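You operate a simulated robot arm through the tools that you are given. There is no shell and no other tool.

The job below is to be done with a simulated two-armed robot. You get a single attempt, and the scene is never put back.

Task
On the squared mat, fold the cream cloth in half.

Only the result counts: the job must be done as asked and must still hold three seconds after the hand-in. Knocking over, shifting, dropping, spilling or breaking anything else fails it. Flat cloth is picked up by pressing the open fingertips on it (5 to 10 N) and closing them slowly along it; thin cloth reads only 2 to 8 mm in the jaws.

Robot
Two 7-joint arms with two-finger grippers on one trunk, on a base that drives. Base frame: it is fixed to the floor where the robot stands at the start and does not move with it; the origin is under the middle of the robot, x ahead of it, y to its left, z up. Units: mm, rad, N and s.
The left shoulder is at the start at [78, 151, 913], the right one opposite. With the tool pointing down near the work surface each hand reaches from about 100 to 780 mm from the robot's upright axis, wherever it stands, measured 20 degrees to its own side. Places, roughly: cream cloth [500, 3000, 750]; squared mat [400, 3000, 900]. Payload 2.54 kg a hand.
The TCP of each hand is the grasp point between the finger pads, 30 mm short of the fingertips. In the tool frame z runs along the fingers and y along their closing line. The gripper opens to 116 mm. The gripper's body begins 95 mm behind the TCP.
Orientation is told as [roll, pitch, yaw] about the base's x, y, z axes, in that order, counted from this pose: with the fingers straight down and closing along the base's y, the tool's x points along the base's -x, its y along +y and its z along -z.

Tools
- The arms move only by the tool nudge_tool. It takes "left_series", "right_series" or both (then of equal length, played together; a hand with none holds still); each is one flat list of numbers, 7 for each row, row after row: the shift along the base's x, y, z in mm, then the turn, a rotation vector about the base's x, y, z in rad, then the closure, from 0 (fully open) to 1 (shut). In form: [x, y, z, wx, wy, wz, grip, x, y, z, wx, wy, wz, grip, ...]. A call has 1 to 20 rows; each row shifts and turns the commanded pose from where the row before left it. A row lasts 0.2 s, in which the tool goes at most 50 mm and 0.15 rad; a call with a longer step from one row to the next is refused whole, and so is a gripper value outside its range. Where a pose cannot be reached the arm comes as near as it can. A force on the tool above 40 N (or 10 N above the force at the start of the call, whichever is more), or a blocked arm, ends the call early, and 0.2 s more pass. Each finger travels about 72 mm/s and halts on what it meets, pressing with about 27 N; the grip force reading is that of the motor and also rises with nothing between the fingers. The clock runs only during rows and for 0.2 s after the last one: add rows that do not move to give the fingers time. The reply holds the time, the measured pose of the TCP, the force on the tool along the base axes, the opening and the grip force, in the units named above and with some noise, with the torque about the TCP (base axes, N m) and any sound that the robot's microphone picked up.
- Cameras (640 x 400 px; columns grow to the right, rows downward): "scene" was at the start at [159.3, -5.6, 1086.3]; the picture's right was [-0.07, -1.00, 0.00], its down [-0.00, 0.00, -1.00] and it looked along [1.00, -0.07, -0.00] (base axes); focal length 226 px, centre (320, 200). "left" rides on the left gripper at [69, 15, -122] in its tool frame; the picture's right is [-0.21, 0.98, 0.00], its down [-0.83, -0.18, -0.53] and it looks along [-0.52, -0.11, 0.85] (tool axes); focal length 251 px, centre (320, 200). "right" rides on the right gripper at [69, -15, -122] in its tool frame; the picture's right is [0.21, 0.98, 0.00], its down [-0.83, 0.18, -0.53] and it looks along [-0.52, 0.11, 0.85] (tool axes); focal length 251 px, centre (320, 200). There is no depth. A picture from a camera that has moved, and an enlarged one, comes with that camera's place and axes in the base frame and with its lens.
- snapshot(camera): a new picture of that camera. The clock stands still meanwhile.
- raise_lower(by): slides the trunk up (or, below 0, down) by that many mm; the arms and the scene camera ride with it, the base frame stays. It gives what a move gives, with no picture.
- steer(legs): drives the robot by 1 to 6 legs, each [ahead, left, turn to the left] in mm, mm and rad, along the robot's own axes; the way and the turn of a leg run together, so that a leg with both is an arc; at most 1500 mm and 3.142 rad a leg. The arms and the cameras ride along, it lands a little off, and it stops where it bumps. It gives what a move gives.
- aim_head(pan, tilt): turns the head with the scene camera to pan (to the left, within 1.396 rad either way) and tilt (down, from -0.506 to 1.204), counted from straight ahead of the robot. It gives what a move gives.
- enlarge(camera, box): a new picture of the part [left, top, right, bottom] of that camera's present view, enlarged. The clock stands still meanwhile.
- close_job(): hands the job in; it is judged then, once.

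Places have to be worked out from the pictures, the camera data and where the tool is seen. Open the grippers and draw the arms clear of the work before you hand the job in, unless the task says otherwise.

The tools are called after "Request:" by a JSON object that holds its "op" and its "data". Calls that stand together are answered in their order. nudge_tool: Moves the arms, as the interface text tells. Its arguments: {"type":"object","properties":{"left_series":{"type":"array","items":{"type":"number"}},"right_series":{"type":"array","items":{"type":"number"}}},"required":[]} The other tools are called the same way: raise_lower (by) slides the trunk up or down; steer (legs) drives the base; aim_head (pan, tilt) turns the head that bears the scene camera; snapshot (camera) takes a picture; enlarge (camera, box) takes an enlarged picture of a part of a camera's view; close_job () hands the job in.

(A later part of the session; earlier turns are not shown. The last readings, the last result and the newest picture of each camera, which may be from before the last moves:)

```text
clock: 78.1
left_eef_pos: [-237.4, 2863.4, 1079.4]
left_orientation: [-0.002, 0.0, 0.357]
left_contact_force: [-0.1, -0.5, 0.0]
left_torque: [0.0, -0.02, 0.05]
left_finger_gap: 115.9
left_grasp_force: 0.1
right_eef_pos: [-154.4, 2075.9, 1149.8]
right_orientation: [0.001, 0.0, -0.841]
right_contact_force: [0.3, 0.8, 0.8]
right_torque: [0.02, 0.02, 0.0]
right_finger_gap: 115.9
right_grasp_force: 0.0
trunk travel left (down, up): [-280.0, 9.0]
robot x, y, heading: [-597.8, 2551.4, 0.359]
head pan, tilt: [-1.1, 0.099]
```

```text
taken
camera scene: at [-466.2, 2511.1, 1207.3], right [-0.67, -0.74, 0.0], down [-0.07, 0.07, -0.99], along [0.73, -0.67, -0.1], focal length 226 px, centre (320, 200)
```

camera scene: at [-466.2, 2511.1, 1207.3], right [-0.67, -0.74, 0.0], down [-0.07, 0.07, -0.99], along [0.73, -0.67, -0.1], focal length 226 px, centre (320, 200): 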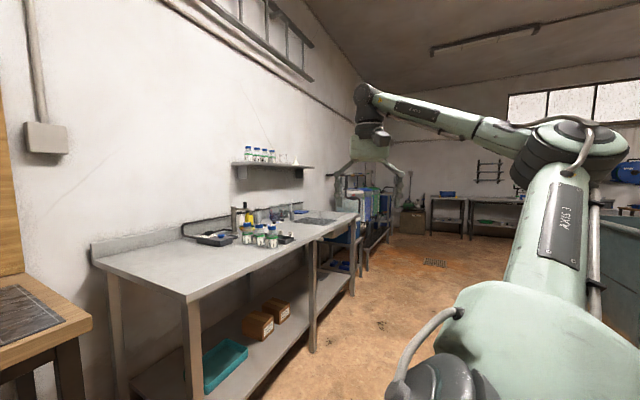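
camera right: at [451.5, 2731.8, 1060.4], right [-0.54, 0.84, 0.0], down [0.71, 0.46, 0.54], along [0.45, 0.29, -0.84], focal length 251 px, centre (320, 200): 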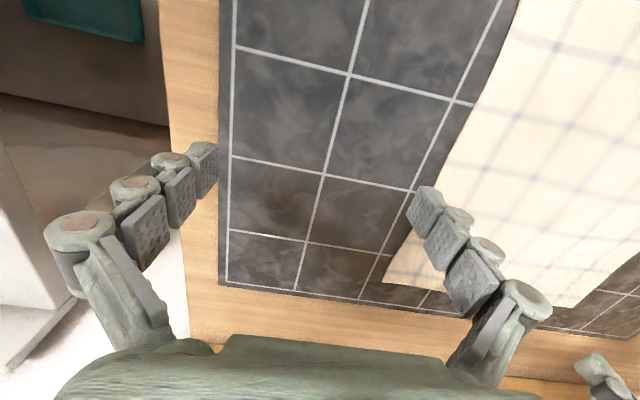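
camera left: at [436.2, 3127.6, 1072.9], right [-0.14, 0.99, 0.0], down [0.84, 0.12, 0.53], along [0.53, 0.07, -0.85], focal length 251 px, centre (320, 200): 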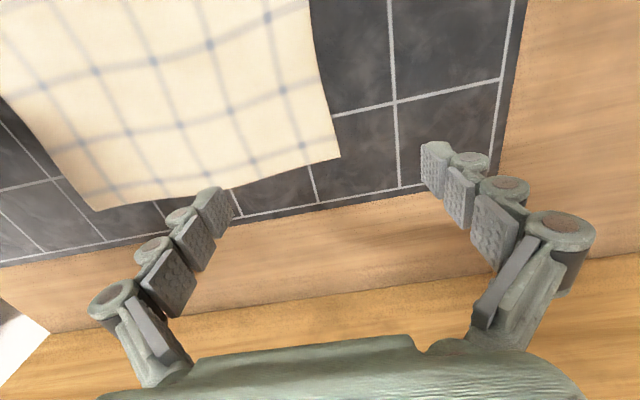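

The hand is out at the right with the elbow up and back. Second stage: lower it beside the robot over free floor.

Request:
{"op": "nudge_tool", "data": {"right_series": [-11.7, 10.9, -42.9, 0, 0, 0, 0, -11.7, 10.9, -42.9, 0, 0, 0, 0, -11.7, 10.9, -42.9, 0, 0, 0, 0, -11.7, 10.9, -42.9, 0, 0, 0, 0, -11.7, 10.9, -42.9, 0, 0, 0, 0, -11.7, 10.9, -42.9, 0, 0, 0, 0, -11.7, 10.9, -42.9, 0, 0, 0, 0, -11.7, 10.9, -42.9, 0, 0, 0, 0, -11.7, 10.9, -42.9, 0, 0, 0, 0, -11.7, 10.9, -42.9, 0, 0, 0, 0, -11.7, 10.9, -42.9, 0, 0, 0, 0, -11.7, 10.9, -42.9, 0, 0, 0, 0]}}

Request:
{"op": "aim_head", "data": {"pan": -1.1, "tilt": 0.5}}

Request:
{"op": "snapshot", "data": {"camera": "scene"}}

```text
clock: 80.7
left_eef_pos: [-237.3, 2860.2, 1080.2]
left_orientation: [-0.001, 0.0, 0.358]
left_contact_force: [-0.5, 0.5, 0.1]
left_torque: [0.02, 0.01, -0.01]
left_finger_gap: 116.1
left_grasp_force: 0.0
right_eef_pos: [-295.5, 2204.8, 636.7]
right_orientation: [0.002, -0.001, -0.84]
right_contact_force: [0.2, -0.1, 0.2]
right_torque: [-0.02, 0.02, -0.01]
right_finger_gap: 116.0
right_grasp_force: 0.0
trunk travel left (down, up): [-280.0, 9.0]
robot x, y, heading: [-600.0, 2553.1, 0.365]
head pan, tilt: [-1.1, 0.099]
```

```text
clock: 81.5
left_eef_pos: [-236.5, 2861.1, 1081.5]
left_orientation: [-0.002, -0.001, 0.358]
left_contact_force: [-0.1, -0.1, 0.1]
left_torque: [0.0, 0.0, -0.01]
left_finger_gap: 116.0
left_grasp_force: 0.1
right_eef_pos: [-295.3, 2204.9, 637.5]
right_orientation: [0.001, 0.001, -0.84]
right_contact_force: [0.2, 0.1, 0.3]
right_torque: [0.01, 0.03, -0.01]
right_finger_gap: 116.0
right_grasp_force: 0.0
trunk travel left (down, up): [-280.0, 9.0]
robot x, y, heading: [-599.9, 2550.2, 0.362]
head pan, tilt: [-1.1, 0.499]
```

```text
taken
camera scene: at [-467.0, 2511.8, 1170.3], right [-0.67, -0.74, 0.0], down [-0.35, 0.32, -0.88], along [0.65, -0.59, -0.48], focal length 226 px, centre (320, 200)
```

scene: 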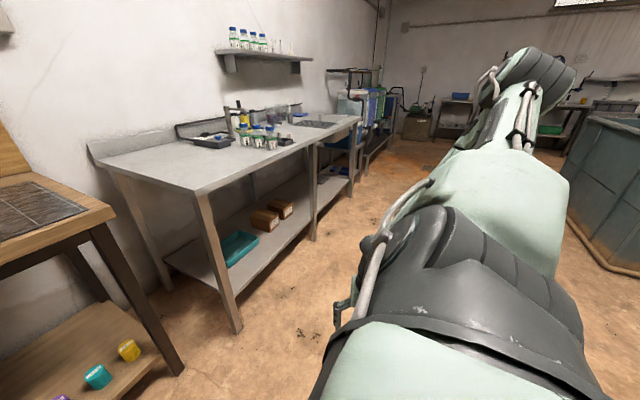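

The elbow has now come round to the side at shoulder height. Third stage: forward and up again, turning the hand back.

Request:
{"op": "nudge_tool", "data": {"right_series": [15.3, 20, 27.5, 0, 0, 0.1, 0, 15.3, 20, 27.5, 0, 0, 0.1, 0, 15.3, 20, 27.5, 0, 0, 0.1, 0, 15.3, 20, 27.5, 0, 0, 0.1, 0, 15.3, 20, 27.5, 0, 0, 0.1, 0, 15.3, 20, 27.5, 0, 0, 0.1, 0, 15.3, 20, 27.5, 0, 0, 0.1, 0, 15.3, 20, 27.5, 0, 0, 0.1, 0, 15.3, 20, 27.5, 0, 0, 0.1, 0, 15.3, 20, 27.5, 0, 0, 0.1, 0, 15.3, 20, 27.5, 0, 0, 0.1, 0, 15.3, 20, 27.5, 0, 0, 0.1, 0, 0, 0, 0, 0, 0, 0, 0]}}

Request:
{"op": "aim_head", "data": {"pan": -0.5, "tilt": 0.2}}

Request:
{"op": "snapshot", "data": {"camera": "scene"}}

```text
clock: 84.3
left_eef_pos: [-236.3, 2861.1, 1079.8]
left_orientation: [-0.001, 0.0, 0.359]
left_contact_force: [0.4, 0.3, -0.2]
left_torque: [0.04, 0.0, -0.01]
left_finger_gap: 116.0
left_grasp_force: 0.0
right_eef_pos: [-105.4, 2443.2, 963.8]
right_orientation: [0.0, 0.001, 0.36]
right_contact_force: [0.1, -0.8, -0.4]
right_torque: [-0.03, 0.01, 0.01]
right_finger_gap: 116.1
right_grasp_force: 0.0
right hand out of reach, approached as far as the arm can: row 3, 4
trunk travel left (down, up): [-280.0, 9.0]
robot x, y, heading: [-599.5, 2551.0, 0.358]
head pan, tilt: [-1.1, 0.499]
```

```text
clock: 85.3
left_eef_pos: [-236.7, 2863.3, 1081.3]
left_orientation: [-0.002, 0.001, 0.357]
left_contact_force: [1.0, -1.4, -0.5]
left_torque: [-0.02, 0.01, 0.01]
left_finger_gap: 115.9
left_grasp_force: 0.0
right_eef_pos: [-105.8, 2443.2, 963.1]
right_orientation: [-0.003, 0.001, 0.36]
right_contact_force: [-0.2, -0.4, 0.1]
right_torque: [0.0, -0.03, -0.01]
right_finger_gap: 115.8
right_grasp_force: 0.1
trunk travel left (down, up): [-280.0, 9.0]
robot x, y, heading: [-597.7, 2545.5, 0.361]
head pan, tilt: [-0.499, 0.201]
```

```text
taken
camera scene: at [-441.9, 2560.2, 1197.9], right [-0.14, -0.99, 0.0], down [-0.2, 0.03, -0.98], along [0.97, -0.14, -0.2], focal length 226 px, centre (320, 200)
```

scene: 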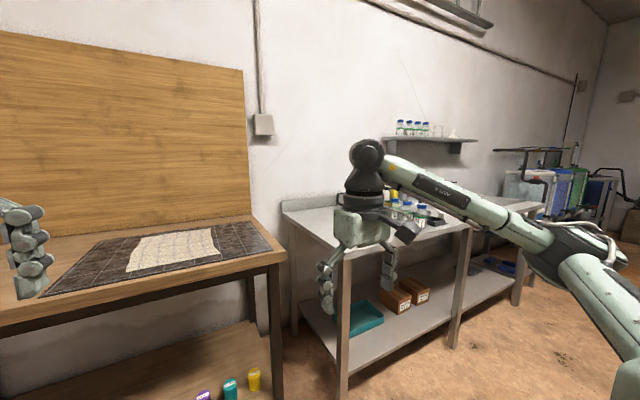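

The right elbow now hangs low like the left one. I test the reach in free air to 755 ahead, 120 right.

Request:
{"op": "nudge_tool", "data": {"right_series": [32.1, 32.4, -1, 0, 0, 0, 0, 32.1, 32.4, -1, 0, 0, 0, 0, 32.1, 32.4, -1, 0, 0, 0, 0, 32.1, 32.4, -1, 0, 0, 0, 0, 32.1, 32.4, -1, 0, 0, 0, 0, 32.1, 32.4, -1, 0, 0, 0, 0, 32.1, 32.4, -1, 0, 0, 0, 0, 32.1, 32.4, -1, 0, 0, 0, 0, 0, 0, 0, 0, 0, 0, 0]}}

```text
clock: 87.3
left_eef_pos: [-235.7, 2861.0, 1081.4]
left_orientation: [-0.002, 0.002, 0.357]
left_contact_force: [-0.2, 0.0, 0.1]
left_torque: [-0.03, -0.04, 0.02]
left_finger_gap: 115.9
left_grasp_force: 0.0
right_eef_pos: [144.4, 2692.5, 954.3]
right_orientation: [0.0, -0.003, 0.359]
right_contact_force: [0.2, 0.7, 0.4]
right_torque: [0.0, -0.01, 0.0]
right_finger_gap: 115.9
right_grasp_force: 0.1
right hand out of reach, approached as far as the arm can: row 8
trunk travel left (down, up): [-280.0, 9.0]
robot x, y, heading: [-601.4, 2545.6, 0.358]
head pan, tilt: [-0.499, 0.201]
```

Now the right hand reaches 748 ahead at 126 right. I pull it back, recentre on the cloth (45 mm left), and drive up to the bench again, about 28 mm closer than before.

Request:
{"op": "nudge_tool", "data": {"right_series": [-35, -16.4, 5.8, 0, 0, 0, 0, -35, -16.4, 5.8, 0, 0, 0, 0, -35, -16.4, 5.8, 0, 0, 0, 0, -35, -16.4, 5.8, 0, 0, 0, 0, -35, -16.4, 5.8, 0, 0, 0, 0, -35, -16.4, 5.8, 0, 0, 0, 0, -35, -16.4, 5.8, 0, 0, 0, 0, -35, -16.4, 5.8, 0, 0, 0, 0, 0, 0, 0, 0, 0, 0, 0]}}

Request:
{"op": "steer", "data": {"legs": [[0, 48, 0], [520, 0, 0]]}}

Request:
{"op": "aim_head", "data": {"pan": 0.0, "tilt": 0.7}}

Request:
{"op": "snapshot", "data": {"camera": "scene"}}

Request:
{"op": "snapshot", "data": {"camera": "left"}}

Request:
{"op": "snapshot", "data": {"camera": "right"}}

```text
clock: 89.3
left_eef_pos: [-238.2, 2861.8, 1081.2]
left_orientation: [-0.001, -0.001, 0.362]
left_contact_force: [-0.2, 0.6, -0.4]
left_torque: [0.0, -0.02, 0.01]
left_finger_gap: 115.8
left_grasp_force: 0.0
right_eef_pos: [-132.6, 2562.4, 1000.2]
right_orientation: [0.0, 0.001, 0.359]
right_contact_force: [-0.3, 0.5, -0.5]
right_torque: [-0.01, -0.02, 0.02]
right_finger_gap: 116.0
right_grasp_force: 0.0
trunk travel left (down, up): [-280.0, 9.0]
robot x, y, heading: [-602.1, 2551.7, 0.356]
head pan, tilt: [-0.499, 0.201]
```

```text
clock: 93.1
left_eef_pos: [227.4, 3088.4, 1080.0]
left_orientation: [-0.001, -0.001, 0.361]
left_contact_force: [0.3, 0.0, -0.3]
left_torque: [-0.01, 0.03, -0.02]
left_finger_gap: 116.2
left_grasp_force: 0.0
right_eef_pos: [331.6, 2789.5, 999.5]
right_orientation: [0.001, 0.001, 0.361]
right_contact_force: [0.4, -0.6, 0.3]
right_torque: [0.01, 0.02, 0.0]
right_finger_gap: 116.2
right_grasp_force: 0.0
trunk travel left (down, up): [-280.0, 9.0]
robot x, y, heading: [-136.9, 2772.5, 0.363]
head pan, tilt: [-0.499, 0.201]
```

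```text
clock: 94.0
left_eef_pos: [226.7, 3088.7, 1081.9]
left_orientation: [-0.002, 0.001, 0.36]
left_contact_force: [0.1, 0.5, -0.9]
left_torque: [-0.04, 0.02, 0.01]
left_finger_gap: 115.9
left_grasp_force: 0.2
right_eef_pos: [332.6, 2788.3, 1000.5]
right_orientation: [0.001, 0.001, 0.361]
right_contact_force: [-0.2, 0.6, 0.1]
right_torque: [-0.04, 0.03, 0.01]
right_finger_gap: 116.0
right_grasp_force: 0.0
trunk travel left (down, up): [-280.0, 9.0]
robot x, y, heading: [-133.1, 2771.4, 0.363]
head pan, tilt: [0.0, 0.7]
```

```text
taken
camera scene: at [9.8, 2829.3, 1152.6], right [0.35, -0.94, 0.0], down [-0.6, -0.23, -0.77], along [0.72, 0.27, -0.64], focal length 226 px, centre (320, 200)
```

scene: 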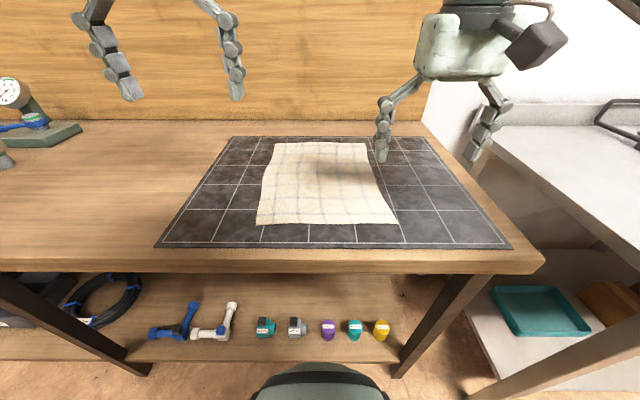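

```text
taken
camera left: at [157.3, 3078.7, 1201.5], right [-0.14, 0.99, 0.0], down [0.84, 0.12, 0.53], along [0.53, 0.08, -0.85], focal length 251 px, centre (320, 200)
```

left: 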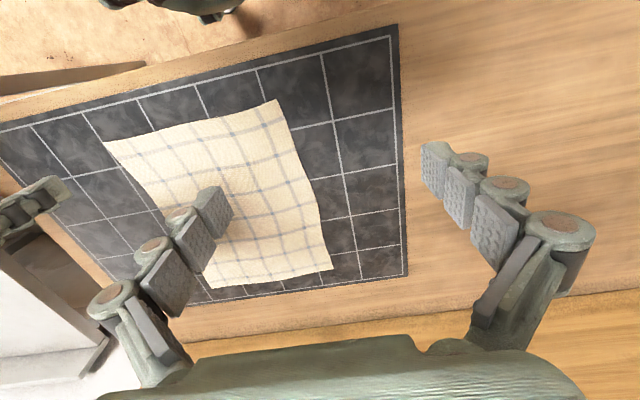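

```text
taken
camera right: at [272.6, 2749.4, 1122.3], right [-0.55, 0.84, 0.0], down [0.71, 0.46, 0.53], along [0.45, 0.29, -0.85], focal length 251 px, centre (320, 200)
```

right: 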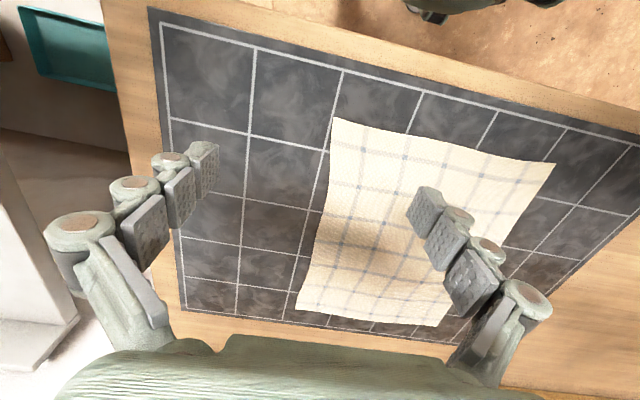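

Updated positions: cloth near corners at about (base) right (319, 2797), left (226, 3033), far corners about 318 mm further along my heading; all are within reach now. I bring both hands above the near corners with the fingers partly closed (about 34 mm gap).

Request:
{"op": "nudge_tool", "data": {"left_series": [3.7, -16.7, -30.2, 0, 0, 0, 0.707, 3.7, -16.7, -30.2, 0, 0, 0, 0.707, 3.7, -16.7, -30.2, 0, 0, 0, 0.707, 3.7, -16.7, -30.2, 0, 0, 0, 0.707, 3.7, -16.7, -30.2, 0, 0, 0, 0.707, 0, 0, 0, 0, 0, 0, 0.707], "right_series": [-3.6, 8.2, -14, 0, 0, 0, 0.707, -3.6, 8.2, -14, 0, 0, 0, 0.707, -3.6, 8.2, -14, 0, 0, 0, 0.707, -3.6, 8.2, -14, 0, 0, 0, 0.707, -3.6, 8.2, -14, 0, 0, 0, 0.707, 0, 0, 0, 0, 0, 0, 0.707]}}

Request:
{"op": "snapshot", "data": {"camera": "left"}}

Request:
{"op": "snapshot", "data": {"camera": "right"}}

Request:
{"op": "snapshot", "data": {"camera": "scene"}}

```text
clock: 95.4
left_eef_pos: [245.5, 3005.7, 927.4]
left_orientation: [-0.003, -0.001, 0.362]
left_contact_force: [0.7, 0.0, -0.5]
left_torque: [-0.03, -0.01, 0.0]
left_finger_gap: 33.8
left_grasp_force: 0.1
right_eef_pos: [313.9, 2829.4, 929.2]
right_orientation: [0.001, -0.001, 0.361]
right_contact_force: [1.1, 0.4, 0.8]
right_torque: [0.01, 0.01, 0.04]
right_finger_gap: 33.9
right_grasp_force: 0.0
trunk travel left (down, up): [-280.0, 9.0]
robot x, y, heading: [-133.3, 2779.7, 0.36]
head pan, tilt: [0.0, 0.7]
```

```text
taken
camera left: at [175.7, 2995.0, 1049.1], right [-0.14, 0.99, 0.0], down [0.84, 0.12, 0.53], along [0.53, 0.08, -0.85], focal length 251 px, centre (320, 200)
```

left: 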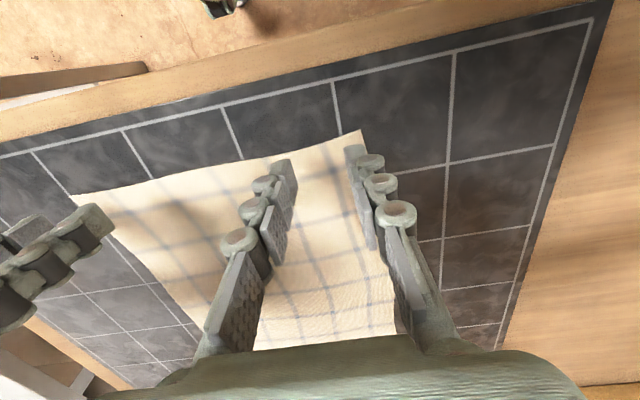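

```text
taken
camera right: at [254.8, 2789.8, 1051.5], right [-0.55, 0.84, 0.0], down [0.71, 0.46, 0.53], along [0.45, 0.29, -0.84], focal length 251 px, centre (320, 200)
```

right: 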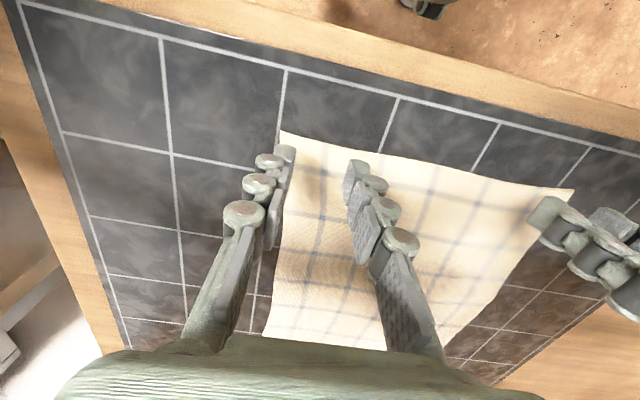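

```text
taken
camera scene: at [9.7, 2829.4, 1152.6], right [0.35, -0.94, 0.0], down [-0.6, -0.23, -0.77], along [0.72, 0.27, -0.64], focal length 226 px, centre (320, 200)
```

scene: 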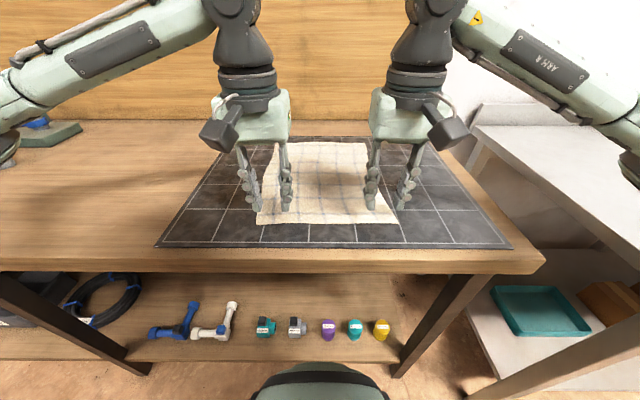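

Both hands are right above the near corners as meant. I lower them to just about contact and read the forces.

Request:
{"op": "nudge_tool", "data": {"left_series": [0, 0, -15, 0, 0, 0, 0.707, 0, 0, -12, 0, 0, 0, 0.707, 0, 0, -5, 0, 0, 0, 0.707, 0, 0, 0, 0, 0, 0, 0.707], "right_series": [0, 0, -15, 0, 0, 0, 0.707, 0, 0, -12, 0, 0, 0, 0.707, 0, 0, -6, 0, 0, 0, 0.707, 0, 0, 0, 0, 0, 0, 0.707]}}

```text
clock: 96.4
left_eef_pos: [246.0, 3005.0, 895.8]
left_orientation: [-0.002, 0.0, 0.362]
left_contact_force: [0.2, -0.1, -0.7]
left_torque: [0.03, 0.04, -0.01]
left_finger_gap: 33.7
left_grasp_force: 0.2
right_eef_pos: [313.2, 2829.7, 896.7]
right_orientation: [0.0, 0.0, 0.362]
right_contact_force: [0.2, -0.2, 0.2]
right_torque: [0.0, 0.01, 0.02]
right_finger_gap: 34.1
right_grasp_force: 0.0
trunk travel left (down, up): [-280.0, 9.0]
robot x, y, heading: [-134.7, 2773.9, 0.363]
head pan, tilt: [0.0, 0.7]
```

No contact yet at z 896. I lower by small steps until each hand presses a few newtons.

Request:
{"op": "nudge_tool", "data": {"left_series": [0, 0, -2, 0, 0, 0, 0.707, 0, 0, -1, 0, 0, 0, 0.707, 0, 0, 0, 0, 0, 0, 0.707], "right_series": [0, 0, -2, 0, 0, 0, 0.707, 0, 0, -1, 0, 0, 0, 0.707, 0, 0, 0, 0, 0, 0, 0.707]}}

Request:
{"op": "nudge_tool", "data": {"left_series": [0, 0, -1, 0, 0, 0, 0.707, 0, 0, 0, 0, 0, 0, 0.707], "right_series": [0, 0, -1, 0, 0, 0, 0.707, 0, 0, 0, 0, 0, 0, 0.707]}}

```text
clock: 97.2
left_eef_pos: [244.8, 3004.8, 894.8]
left_orientation: [-0.003, -0.003, 0.361]
left_contact_force: [1.3, 0.3, 3.3]
left_torque: [0.05, -0.08, -0.06]
left_finger_gap: 34.0
left_grasp_force: 0.1
right_eef_pos: [314.7, 2830.8, 894.6]
right_orientation: [-0.002, -0.002, 0.363]
right_contact_force: [0.8, -0.4, 3.7]
right_torque: [-0.06, -0.02, -0.04]
right_finger_gap: 34.0
right_grasp_force: 0.1
trunk travel left (down, up): [-280.0, 9.0]
robot x, y, heading: [-135.9, 2775.8, 0.361]
head pan, tilt: [0.0, 0.7]
```

```text
clock: 97.8
left_eef_pos: [245.6, 3006.1, 894.0]
left_orientation: [-0.002, -0.003, 0.362]
left_contact_force: [4.5, 2.6, 12.7]
left_torque: [0.19, -0.12, -0.07]
left_finger_gap: 34.2
left_grasp_force: 0.0
right_eef_pos: [313.7, 2831.3, 895.5]
right_orientation: [-0.001, -0.004, 0.36]
right_contact_force: [3.0, -0.4, 10.9]
right_torque: [-0.11, -0.14, 0.01]
right_finger_gap: 34.3
right_grasp_force: 0.2
trunk travel left (down, up): [-280.0, 9.0]
robot x, y, heading: [-135.8, 2774.5, 0.36]
head pan, tilt: [0.0, 0.7]
```

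Contact: 12.7 N left and 10.9 N right. I ease off half a millimetre to about 7 N and close slowly along the cloth.

Request:
{"op": "nudge_tool", "data": {"left_series": [0, 0, -0.0, 0, 0, 0, 0.707, 0, 0, 0.6, 0, 0, 0, 0.72, 0, 0, 0, 0, 0, 0, 0.74, 0, 0, 0, 0, 0, 0, 0.76, 0, 0, 0, 0, 0, 0, 0.78, 0, 0, 0, 0, 0, 0, 0.8, 0, 0, 0, 0, 0, 0, 0.82, 0, 0, 0, 0, 0, 0, 0.84, 0, 0, 0, 0, 0, 0, 0.86], "right_series": [0, 0, -0.0, 0, 0, 0, 0.707, 0, 0, 0.4, 0, 0, 0, 0.72, 0, 0, 0, 0, 0, 0, 0.74, 0, 0, 0, 0, 0, 0, 0.76, 0, 0, 0, 0, 0, 0, 0.78, 0, 0, 0, 0, 0, 0, 0.8, 0, 0, 0, 0, 0, 0, 0.82, 0, 0, 0, 0, 0, 0, 0.84, 0, 0, 0, 0, 0, 0, 0.86]}}

Request:
{"op": "enlarge", "data": {"camera": "left", "box": [200, 60, 440, 210]}}

Request:
{"op": "enlarge", "data": {"camera": "right", "box": [200, 60, 440, 210]}}

```text
clock: 99.8
left_eef_pos: [245.4, 3004.1, 894.3]
left_orientation: [-0.004, 0.0, 0.363]
left_contact_force: [0.7, 0.5, 8.5]
left_torque: [0.06, 0.01, 0.02]
left_finger_gap: 14.8
left_grasp_force: 0.1
right_eef_pos: [313.6, 2829.7, 894.4]
right_orientation: [0.001, 0.0, 0.361]
right_contact_force: [0.6, -1.9, 15.2]
right_torque: [-0.14, -0.05, -0.01]
right_finger_gap: 17.0
right_grasp_force: 0.4
trunk travel left (down, up): [-280.0, 9.0]
robot x, y, heading: [-133.4, 2778.3, 0.364]
head pan, tilt: [0.0, 0.7]
```

```text
2.67 times, centred on (320, 135) of left
camera zoom: at [174.9, 2994.2, 1014.8], right [-0.14, 0.99, 0.0], down [0.84, 0.12, 0.53], along [0.53, 0.08, -0.84], focal length 670 px, centre (320, 373)
```

zoom: 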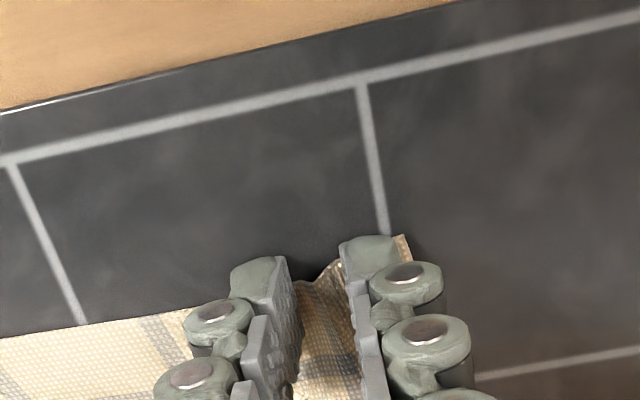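

```text
2.67 times, centred on (320, 135) of right
camera zoom: at [253.4, 2790.0, 1016.0], right [-0.55, 0.84, 0.0], down [0.71, 0.46, 0.54], along [0.45, 0.29, -0.84], focal length 670 px, centre (320, 373)
```

zoom: 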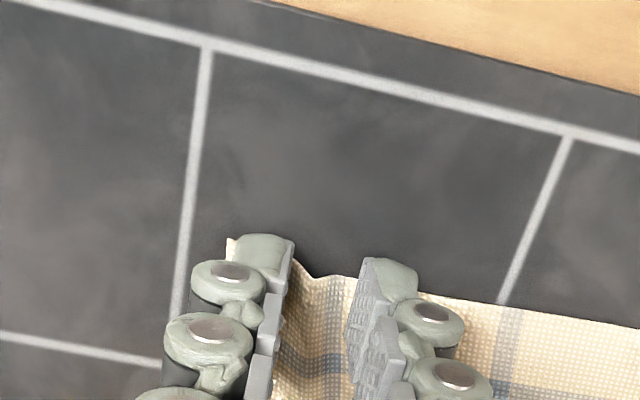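

The cloth is buckling up nicely between both pairs of fingers. I continue closing slowly to the full pinch.

Request:
{"op": "nudge_tool", "data": {"left_series": [0, 0, 0, 0, 0, 0, 0.88, 0, 0, 0, 0, 0, 0, 0.9, 0, 0, 0, 0, 0, 0, 0.92, 0, 0, 0, 0, 0, 0, 0.94, 0, 0, 0, 0, 0, 0, 0.96, 0, 0, 0, 0, 0, 0, 0.98, 0, 0, 0, 0, 0, 0, 1, 0, 0, 0, 0, 0, 0, 1, 0, 0, 0, 0, 0, 0, 1], "right_series": [0, 0, 0.3, 0, 0, 0, 0.88, 0, 0, 0.3, 0, 0, 0, 0.9, 0, 0, 0, 0, 0, 0, 0.92, 0, 0, 0, 0, 0, 0, 0.94, 0, 0, 0, 0, 0, 0, 0.96, 0, 0, 0, 0, 0, 0, 0.98, 0, 0, 0, 0, 0, 0, 1, 0, 0, 0, 0, 0, 0, 1, 0, 0, 0, 0, 0, 0, 1]}}

Request:
{"op": "enlarge", "data": {"camera": "left", "box": [200, 60, 440, 210]}}

Request:
{"op": "enlarge", "data": {"camera": "right", "box": [200, 60, 440, 210]}}

```text
clock: 101.8
left_eef_pos: [244.0, 3003.7, 892.7]
left_orientation: [-0.002, -0.001, 0.362]
left_contact_force: [2.0, -4.7, -1.6]
left_torque: [-0.11, -0.08, -0.01]
left_finger_gap: 1.4
left_grasp_force: 23.8
right_eef_pos: [314.0, 2830.0, 893.7]
right_orientation: [0.0, 0.001, 0.364]
right_contact_force: [-2.4, 4.9, -0.6]
right_torque: [0.15, 0.09, 0.04]
right_finger_gap: 2.1
right_grasp_force: 26.9
trunk travel left (down, up): [-280.0, 9.0]
robot x, y, heading: [-134.8, 2776.3, 0.361]
head pan, tilt: [0.0, 0.7]
```

```text
2.67 times, centred on (320, 135) of left
camera zoom: at [176.3, 2994.8, 1014.5], right [-0.14, 0.99, 0.0], down [0.84, 0.12, 0.53], along [0.53, 0.08, -0.85], focal length 670 px, centre (320, 373)
```

zoom: 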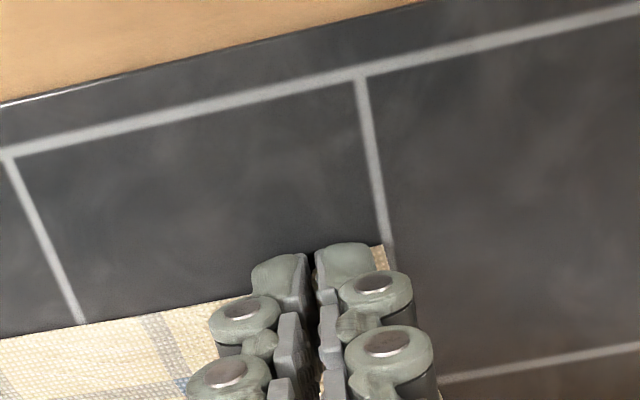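

```text
2.67 times, centred on (320, 135) of right
camera zoom: at [254.4, 2790.5, 1015.8], right [-0.55, 0.84, 0.0], down [0.71, 0.46, 0.53], along [0.45, 0.29, -0.85], focal length 670 px, centre (320, 373)
```

zoom: 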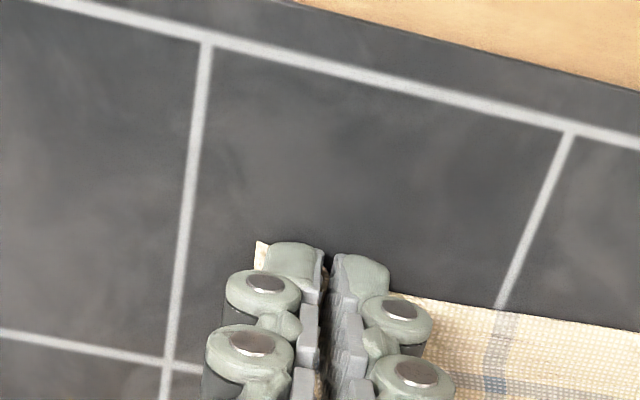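

Gaps 1.4 and 2.1 mm with the grip force up; the side forces show the edge is taut between the hands. I lift both 25 mm and look whether the cloth comes along.

Request:
{"op": "nudge_tool", "data": {"left_series": [0, 0, 5, 0, 0, 0, 1, 0, 0, 10, 0, 0, 0, 1, 0, 0, 10, 0, 0, 0, 1, 0, 0, 0, 0, 0, 0, 1], "right_series": [0, 0, 5, 0, 0, 0, 1, 0, 0, 10, 0, 0, 0, 1, 0, 0, 10, 0, 0, 0, 1, 0, 0, 0, 0, 0, 0, 1]}}

Request:
{"op": "snapshot", "data": {"camera": "scene"}}

Request:
{"op": "snapshot", "data": {"camera": "left"}}

Request:
{"op": "snapshot", "data": {"camera": "right"}}

```text
clock: 102.8
left_eef_pos: [245.1, 3005.0, 918.9]
left_orientation: [-0.001, 0.0, 0.362]
left_contact_force: [3.1, -6.1, -0.9]
left_torque: [-0.14, -0.11, -0.01]
left_finger_gap: 2.9
left_grasp_force: 25.7
right_eef_pos: [314.0, 2831.3, 920.8]
right_orientation: [-0.001, -0.001, 0.36]
right_contact_force: [-2.0, 6.1, 1.1]
right_torque: [0.18, 0.08, 0.05]
right_finger_gap: 1.0
right_grasp_force: 24.7
trunk travel left (down, up): [-280.0, 9.0]
robot x, y, heading: [-133.3, 2775.0, 0.365]
head pan, tilt: [0.0, 0.7]
```

```text
taken
camera scene: at [9.7, 2829.4, 1152.5], right [0.35, -0.94, 0.0], down [-0.6, -0.23, -0.76], along [0.72, 0.27, -0.64], focal length 226 px, centre (320, 200)
```

scene: 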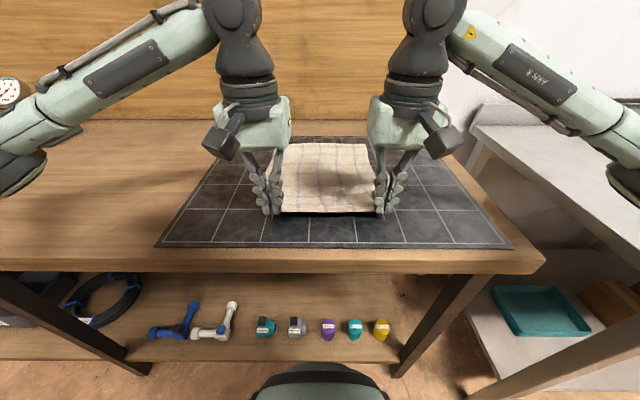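

```text
taken
camera left: at [175.9, 2995.5, 1040.3], right [-0.14, 0.99, 0.0], down [0.84, 0.12, 0.53], along [0.53, 0.08, -0.85], focal length 251 px, centre (320, 200)
```

left: 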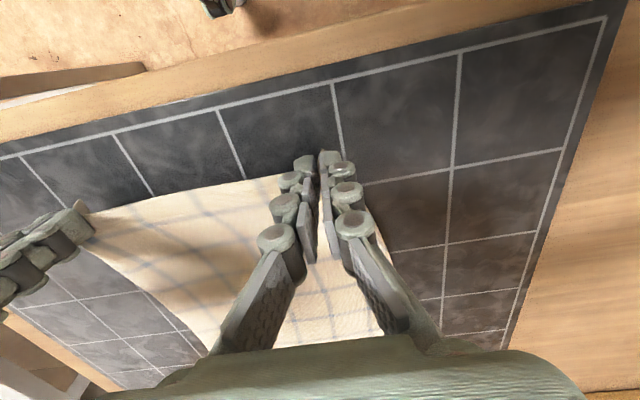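

```text
taken
camera right: at [254.8, 2790.7, 1041.9], right [-0.55, 0.84, 0.0], down [0.71, 0.46, 0.53], along [0.45, 0.29, -0.85], focal length 251 px, centre (320, 200)
```

right: 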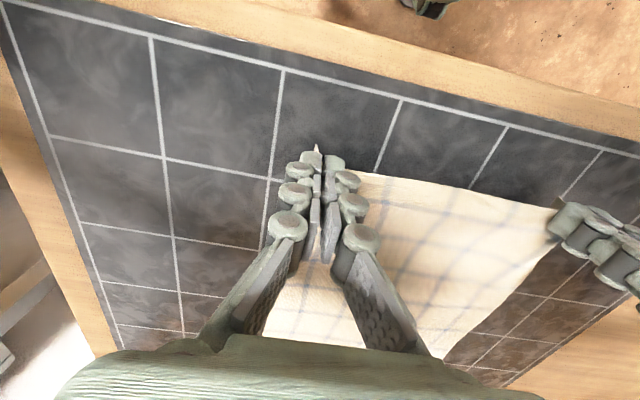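

Both near corners are held and the near edge is up. I ease the edge tension slightly and carry both corners together along an arc about the middle line (first half of the arc).

Request:
{"op": "nudge_tool", "data": {"left_series": [8.2, 1.9, 22.3, 0, 0, 0, 1, 9.3, 4.0, 21.4, 0, 0, 0, 1, 12.2, 5.2, 19.5, 0, 0, 0, 1, 14.8, 6.3, 17.1, 0, 0, 0, 1, 16.9, 7.2, 14.3, 0, 0, 0, 1, 18.8, 8.0, 11.2, 0, 0, 0, 1, 20.1, 8.6, 7.9, 0, 0, 0, 1, 20.8, 8.9, 4.3, 0, 0, 0, 1, 21.1, 9.0, 0.7, 0, 0, 0, 1, 0, 0, 0, 0, 0, 0, 1], "right_series": [7.2, 4.7, 22.3, 0, 0, 0, 1, 9.3, 4.0, 21.4, 0, 0, 0, 1, 12.2, 5.2, 19.5, 0, 0, 0, 1, 14.8, 6.3, 17.1, 0, 0, 0, 1, 16.9, 7.2, 14.3, 0, 0, 0, 1, 18.8, 8.0, 11.2, 0, 0, 0, 1, 20.1, 8.6, 7.9, 0, 0, 0, 1, 20.8, 8.9, 4.3, 0, 0, 0, 1, 21.1, 9.0, 0.7, 0, 0, 0, 1, 0, 0, 0, 0, 0, 0, 1]}}

Request:
{"op": "snapshot", "data": {"camera": "scene"}}

Request:
{"op": "snapshot", "data": {"camera": "left"}}

Request:
{"op": "snapshot", "data": {"camera": "right"}}

```text
clock: 105.0
left_eef_pos: [386.2, 3063.9, 1036.7]
left_orientation: [-0.001, 0.0, 0.363]
left_contact_force: [2.0, -3.7, -0.5]
left_torque: [-0.08, -0.07, -0.02]
left_finger_gap: 3.3
left_grasp_force: 33.7
right_eef_pos: [455.8, 2892.2, 1039.8]
right_orientation: [0.0, 0.001, 0.362]
right_contact_force: [-2.3, 4.0, -0.7]
right_torque: [0.38, 0.12, -0.03]
right_finger_gap: 1.9
right_grasp_force: 24.6
trunk travel left (down, up): [-280.0, 9.0]
robot x, y, heading: [-138.6, 2776.8, 0.362]
head pan, tilt: [0.0, 0.7]
```

```text
taken
camera scene: at [9.5, 2829.2, 1152.6], right [0.35, -0.94, 0.0], down [-0.6, -0.23, -0.77], along [0.72, 0.27, -0.64], focal length 226 px, centre (320, 200)
```

scene: 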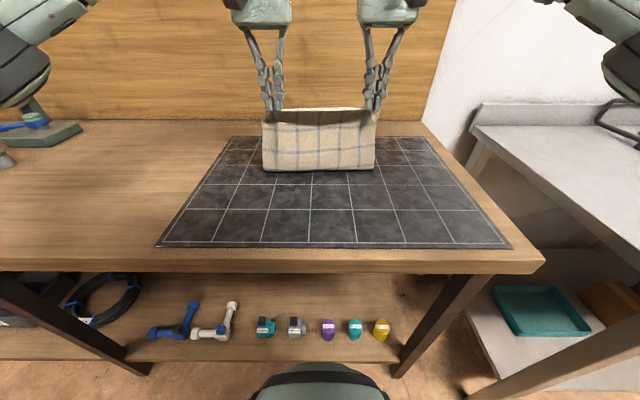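

```text
taken
camera left: at [316.6, 3053.5, 1158.5], right [-0.14, 0.99, 0.0], down [0.84, 0.12, 0.53], along [0.53, 0.08, -0.85], focal length 251 px, centre (320, 200)
```

left: 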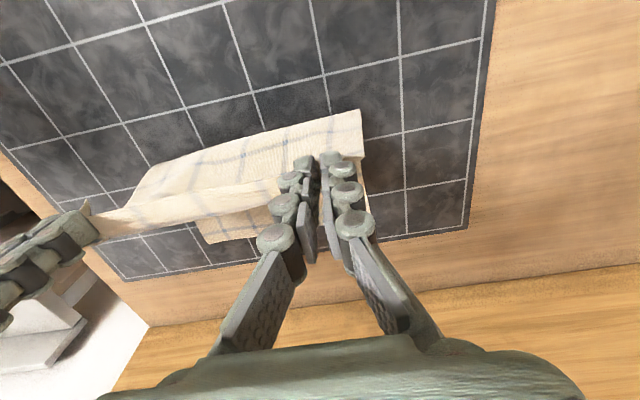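

```text
taken
camera right: at [396.1, 2851.8, 1161.4], right [-0.55, 0.84, 0.0], down [0.71, 0.46, 0.53], along [0.45, 0.29, -0.85], focal length 251 px, centre (320, 200)
```

right: 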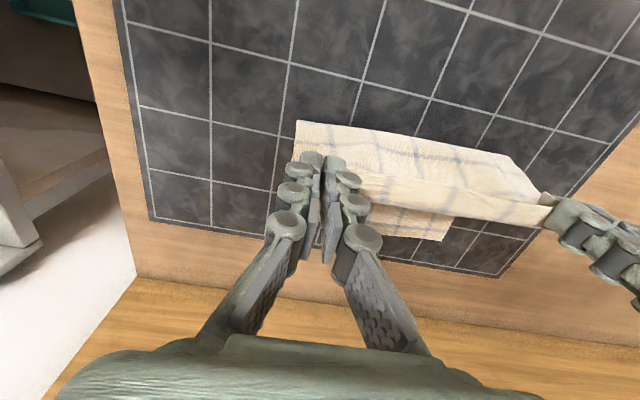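

The cloth hangs neatly over the middle line, and the far half has not moved. I carry on with the second half of the arc, ending about 40 mm above the far edge.

Request:
{"op": "nudge_tool", "data": {"left_series": [20.9, 8.9, -2.9, 0, 0, 0, 1, 20.1, 8.6, -6.4, 0, 0, 0, 1, 18.8, 8.0, -9.6, 0, 0, 0, 1, 17.1, 7.3, -12.7, 0, 0, 0, 1, 15.0, 6.4, -15.3, 0, 0, 0, 1, 12.5, 5.3, -17.6, 0, 0, 0, 1, 9.8, 4.2, -19.5, 0, 0, 0, 1, 6.9, 2.9, -20.7, 0, 0, 0, 1, 0, 0, 0, 0, 0, 0, 1, 0, 0, 0, 0, 0, 0, 1], "right_series": [20.9, 8.9, -2.9, 0, 0, 0, 1, 20.1, 8.6, -6.4, 0, 0, 0, 1, 18.8, 8.0, -9.6, 0, 0, 0, 1, 17.1, 7.3, -12.7, 0, 0, 0, 1, 15.0, 6.4, -15.3, 0, 0, 0, 1, 12.5, 5.3, -17.6, 0, 0, 0, 1, 9.8, 4.2, -19.5, 0, 0, 0, 1, 6.9, 2.9, -20.7, 0, 0, 0, 1, 0, 0, 0, 0, 0, 0, 1, 0, 0, 0, 0, 0, 0, 1]}}

Request:
{"op": "snapshot", "data": {"camera": "scene"}}

Request:
{"op": "snapshot", "data": {"camera": "left"}}

Request:
{"op": "snapshot", "data": {"camera": "right"}}

```text
clock: 107.2
left_eef_pos: [509.4, 3113.8, 931.0]
left_orientation: [-0.001, 0.0, 0.36]
left_contact_force: [0.6, -1.4, -2.2]
left_torque: [0.08, 0.02, 0.0]
left_finger_gap: 4.2
left_grasp_force: 33.2
right_eef_pos: [576.2, 2943.2, 932.7]
right_orientation: [0.001, 0.001, 0.361]
right_contact_force: [-0.4, 0.8, -2.0]
right_torque: [-0.02, 0.0, 0.01]
right_finger_gap: 4.4
right_grasp_force: 32.9
trunk travel left (down, up): [-280.0, 9.0]
robot x, y, heading: [-135.5, 2770.3, 0.36]
head pan, tilt: [0.0, 0.7]
```

```text
taken
camera scene: at [9.8, 2829.4, 1152.5], right [0.35, -0.94, 0.0], down [-0.6, -0.23, -0.76], along [0.72, 0.27, -0.64], focal length 226 px, centre (320, 200)
```

scene: 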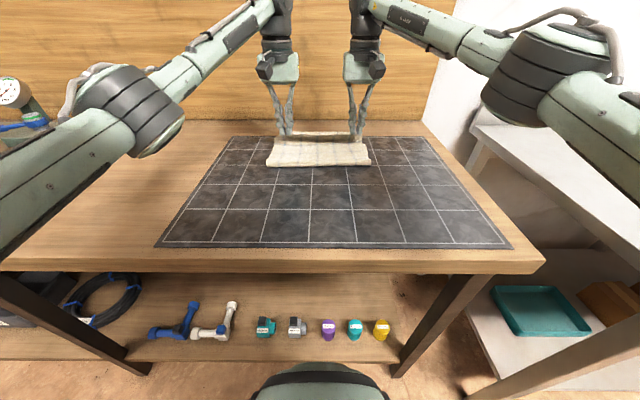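

```text
taken
camera left: at [439.1, 3104.5, 1053.4], right [-0.14, 0.99, 0.0], down [0.84, 0.12, 0.53], along [0.53, 0.08, -0.85], focal length 251 px, centre (320, 200)
```

left: 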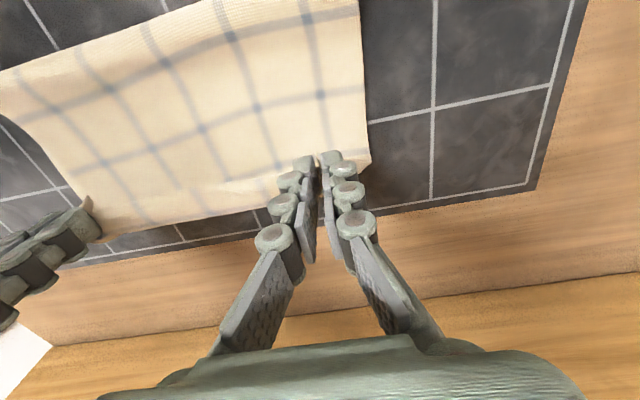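

```text
taken
camera right: at [517.0, 2903.8, 1055.0], right [-0.55, 0.84, 0.0], down [0.71, 0.46, 0.53], along [0.45, 0.29, -0.85], focal length 251 px, centre (320, 200)
```

right: 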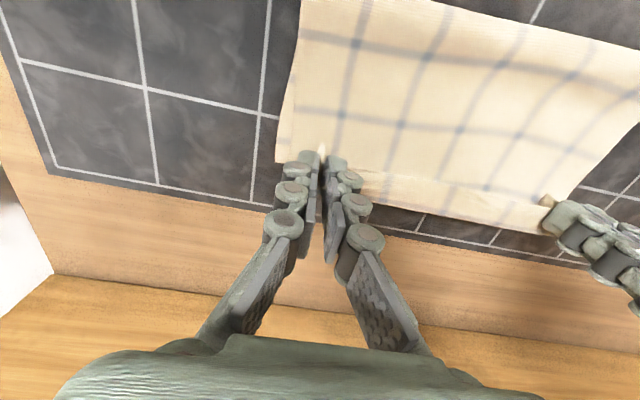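

The fold is over, edges close to the far edge. I lower a bit more while nudging forward, then open the fingers so the edge falls outward.

Request:
{"op": "nudge_tool", "data": {"left_series": [3, 3.2, -7.5, 0, 0, 0, 1, 3, 3.2, -7.5, 0, 0, 0, 1, 0, 0, 0, 0, 0, 0, 1, 0, 0, 0, 0, 0, 0, 0.8, 0, 0, 0, 0, 0, 0, 0.6, 0, 0, 0, 0, 0, 0, 0.6], "right_series": [3.9, 1, -7.5, 0, 0, 0, 1, 3.9, 1, -7.5, 0, 0, 0, 1, 0, 0, 0, 0, 0, 0, 1, 0, 0, 0, 0, 0, 0, 0.8, 0, 0, 0, 0, 0, 0, 0.6, 0, 0, 0, 0, 0, 0, 0.6]}}

Request:
{"op": "snapshot", "data": {"camera": "scene"}}

Request:
{"op": "snapshot", "data": {"camera": "left"}}

Request:
{"op": "snapshot", "data": {"camera": "right"}}

```text
clock: 108.6
left_eef_pos: [514.5, 3123.1, 918.5]
left_orientation: [-0.001, 0.0, 0.362]
left_contact_force: [-0.3, 0.0, -1.1]
left_torque: [-0.03, 0.0, 0.0]
left_finger_gap: 46.2
left_grasp_force: 0.1
right_eef_pos: [583.7, 2945.2, 917.3]
right_orientation: [-0.001, 0.0, 0.363]
right_contact_force: [-0.6, -0.4, 0.4]
right_torque: [0.0, 0.0, 0.0]
right_finger_gap: 46.6
right_grasp_force: 0.1
trunk travel left (down, up): [-280.0, 9.0]
robot x, y, heading: [-131.8, 2771.2, 0.362]
head pan, tilt: [0.0, 0.7]
```

```text
taken
camera scene: at [9.7, 2829.4, 1152.6], right [0.35, -0.94, 0.0], down [-0.6, -0.23, -0.76], along [0.72, 0.27, -0.64], focal length 226 px, centre (320, 200)
```

scene: 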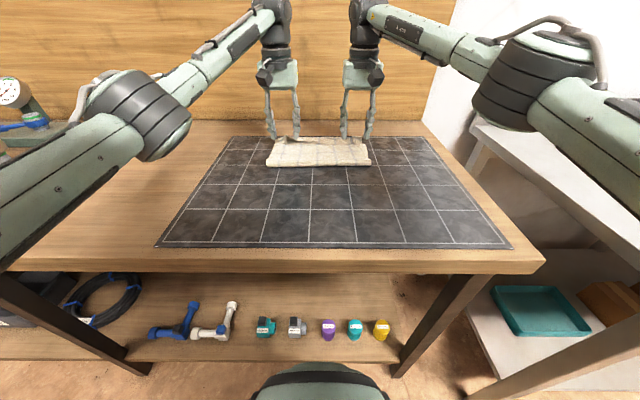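

```text
taken
camera left: at [445.5, 3111.5, 1039.1], right [-0.14, 0.99, 0.0], down [0.84, 0.12, 0.53], along [0.53, 0.08, -0.85], focal length 251 px, centre (320, 200)
```

left: 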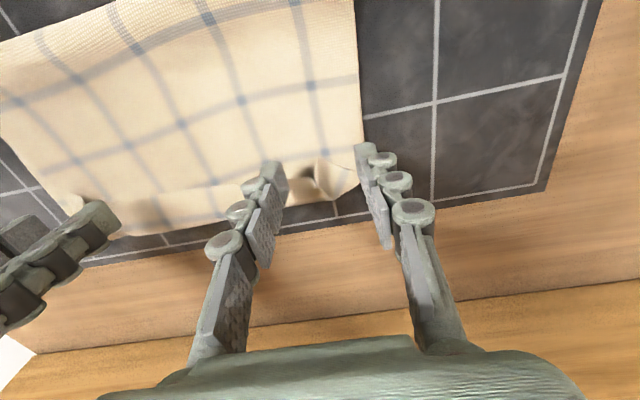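

```text
taken
camera right: at [524.3, 2905.3, 1039.9], right [-0.55, 0.84, 0.0], down [0.71, 0.46, 0.53], along [0.45, 0.29, -0.85], focal length 251 px, centre (320, 200)
```

right: 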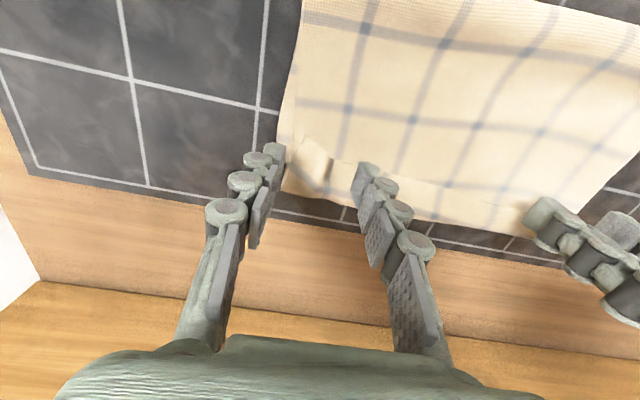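

Released; the corners show small curls. I raise both hands straight up and back to see the whole result.

Request:
{"op": "nudge_tool", "data": {"left_series": [0, 0, 20, 0, 0, 0, 0.55, 0, 0, 40, 0, 0, 0, 0.55, -37.4, -14.1, 25, 0, 0, 0, 0.55, -37.4, -14.1, 25, 0, 0, 0, 0.55, -37.4, -14.1, 25, 0, 0, 0, 0.55, -37.4, -14.1, 25, 0, 0, 0, 0.55, -37.4, -14.1, 0, 0, 0, 0, 0.55, 0, 0, 0, 0, 0, 0, 0.55], "right_series": [0, 0, 20, 0, 0, 0, 0.55, 0, 0, 40, 0, 0, 0, 0.55, -37.4, -14.1, 25, 0, 0, 0, 0.55, -37.4, -14.1, 25, 0, 0, 0, 0.55, -37.4, -14.1, 25, 0, 0, 0, 0.55, -37.4, -14.1, 25, 0, 0, 0, 0.55, -37.4, -14.1, 0, 0, 0, 0, 0.55, 0, 0, 0, 0, 0, 0, 0.55]}}

Request:
{"op": "snapshot", "data": {"camera": "left"}}

Request:
{"op": "snapshot", "data": {"camera": "right"}}

Request:
{"op": "enlarge", "data": {"camera": "scene", "box": [220, 100, 420, 225]}}

```text
clock: 110.4
left_eef_pos: [326.6, 3051.6, 1077.3]
left_orientation: [-0.001, -0.001, 0.361]
left_contact_force: [-0.9, -0.8, 0.4]
left_torque: [0.0, 0.02, 0.0]
left_finger_gap: 52.1
left_grasp_force: 0.0
right_eef_pos: [395.9, 2875.5, 1077.3]
right_orientation: [0.0, 0.001, 0.361]
right_contact_force: [-0.3, 0.3, -0.1]
right_torque: [-0.02, 0.0, -0.02]
right_finger_gap: 52.2
right_grasp_force: 0.1
trunk travel left (down, up): [-280.0, 9.0]
robot x, y, heading: [-131.3, 2773.1, 0.364]
head pan, tilt: [0.0, 0.7]
```

```text
taken
camera left: at [257.5, 3041.1, 1198.5], right [-0.14, 0.99, 0.0], down [0.84, 0.12, 0.53], along [0.53, 0.08, -0.85], focal length 251 px, centre (320, 200)
```

left: 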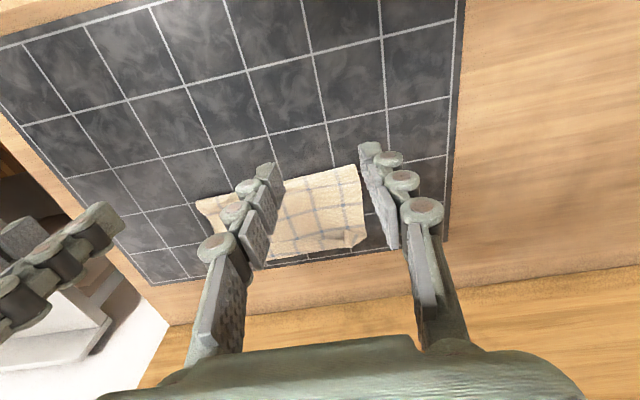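

```text
taken
camera right: at [337.5, 2835.5, 1199.6], right [-0.55, 0.84, 0.0], down [0.71, 0.46, 0.53], along [0.45, 0.29, -0.85], focal length 251 px, centre (320, 200)
```

right: 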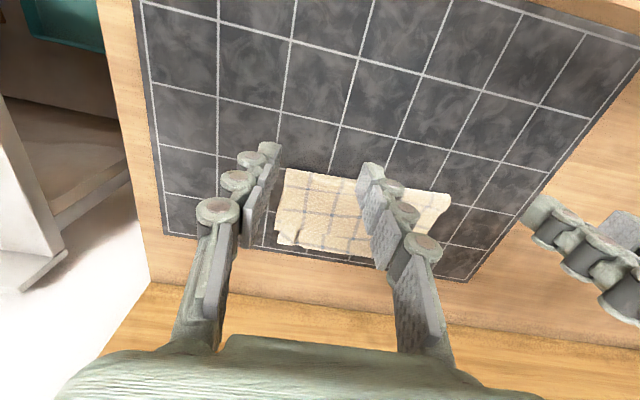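

```text
3.20 times, centred on (320, 162) of scene
camera zoom: at [10.0, 2829.5, 1152.5], right [0.35, -0.94, 0.0], down [-0.6, -0.23, -0.76], along [0.72, 0.27, -0.64], focal length 722 px, centre (320, 320)
```

zoom: 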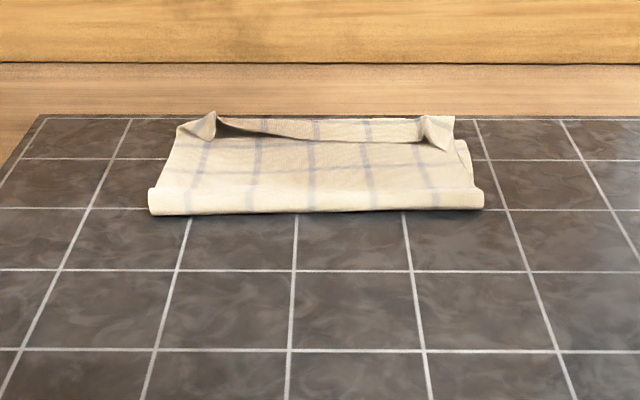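

The cloth is folded in half, but the top edge at the far side stands up with its corners curled towards me. I move the right hand aside and centre the left camera with open fingers for a clear view.

Request:
{"op": "nudge_tool", "data": {"left_series": [0, 0, 0, 0, 0, 0, 0.2, 0, 0, 0, 0, 0, 0, 0, 3.2, -25.2, 0, 0, 0, 0, 0, 3.2, -25.2, 0, 0, 0, 0, 0, 3.2, -25.2, 0, 0, 0, 0, 0, 0, 0, 0, 0, 0, 0, 0], "right_series": [-8.1, -35.2, 0, 0, 0, 0, 0.55, -8.1, -35.2, 0, 0, 0, 0, 0.55, -8.1, -35.2, 0, 0, 0, 0, 0.55, 0, 0, 0, 0, 0, 0, 0.55, 0, 0, 0, 0, 0, 0, 0.55, 0, 0, 0, 0, 0, 0, 0.55]}}

Request:
{"op": "enlarge", "data": {"camera": "left", "box": [200, 120, 440, 270]}}

Request:
{"op": "enlarge", "data": {"camera": "scene", "box": [240, 120, 400, 220]}}

```text
clock: 111.8
left_eef_pos: [334.9, 2977.5, 1078.6]
left_orientation: [-0.002, 0.0, 0.361]
left_contact_force: [0.4, 1.1, 0.5]
left_torque: [0.0, 0.01, -0.03]
left_finger_gap: 115.9
left_grasp_force: 0.0
right_eef_pos: [371.9, 2770.2, 1078.4]
right_orientation: [0.001, 0.001, 0.361]
right_contact_force: [0.3, -1.0, 0.0]
right_torque: [0.0, -0.01, -0.02]
right_finger_gap: 52.3
right_grasp_force: 0.1
trunk travel left (down, up): [-280.0, 9.0]
robot x, y, heading: [-135.5, 2774.6, 0.367]
head pan, tilt: [0.0, 0.7]
```

```text
2.67 times, centred on (320, 195) of left
camera zoom: at [266.3, 2967.2, 1198.8], right [-0.14, 0.99, 0.0], down [0.84, 0.12, 0.53], along [0.53, 0.08, -0.85], focal length 670 px, centre (320, 213)
```

zoom: 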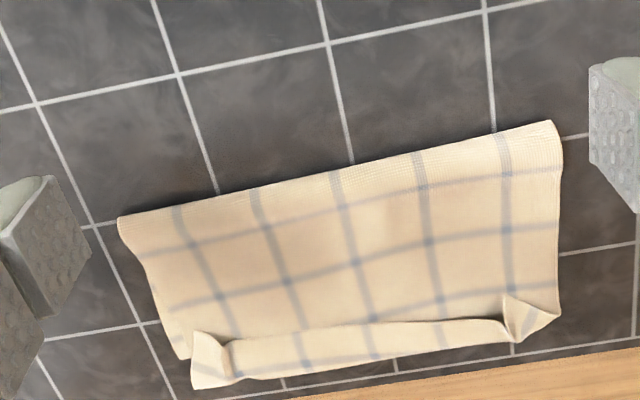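

```text
4.00 times, centred on (320, 170) of scene
camera zoom: at [9.7, 2829.6, 1152.5], right [0.35, -0.94, 0.0], down [-0.6, -0.23, -0.76], along [0.72, 0.27, -0.64], focal length 902 px, centre (320, 320)
```

zoom: 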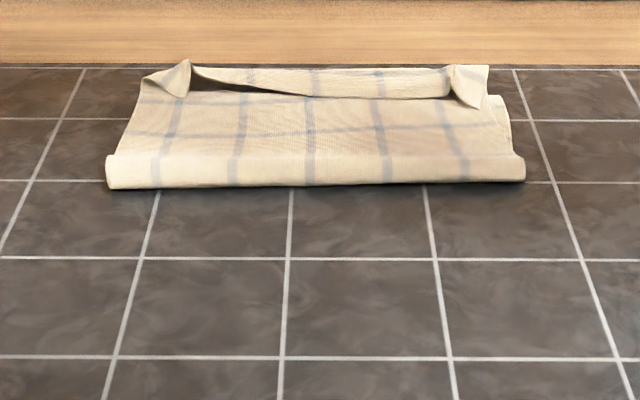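

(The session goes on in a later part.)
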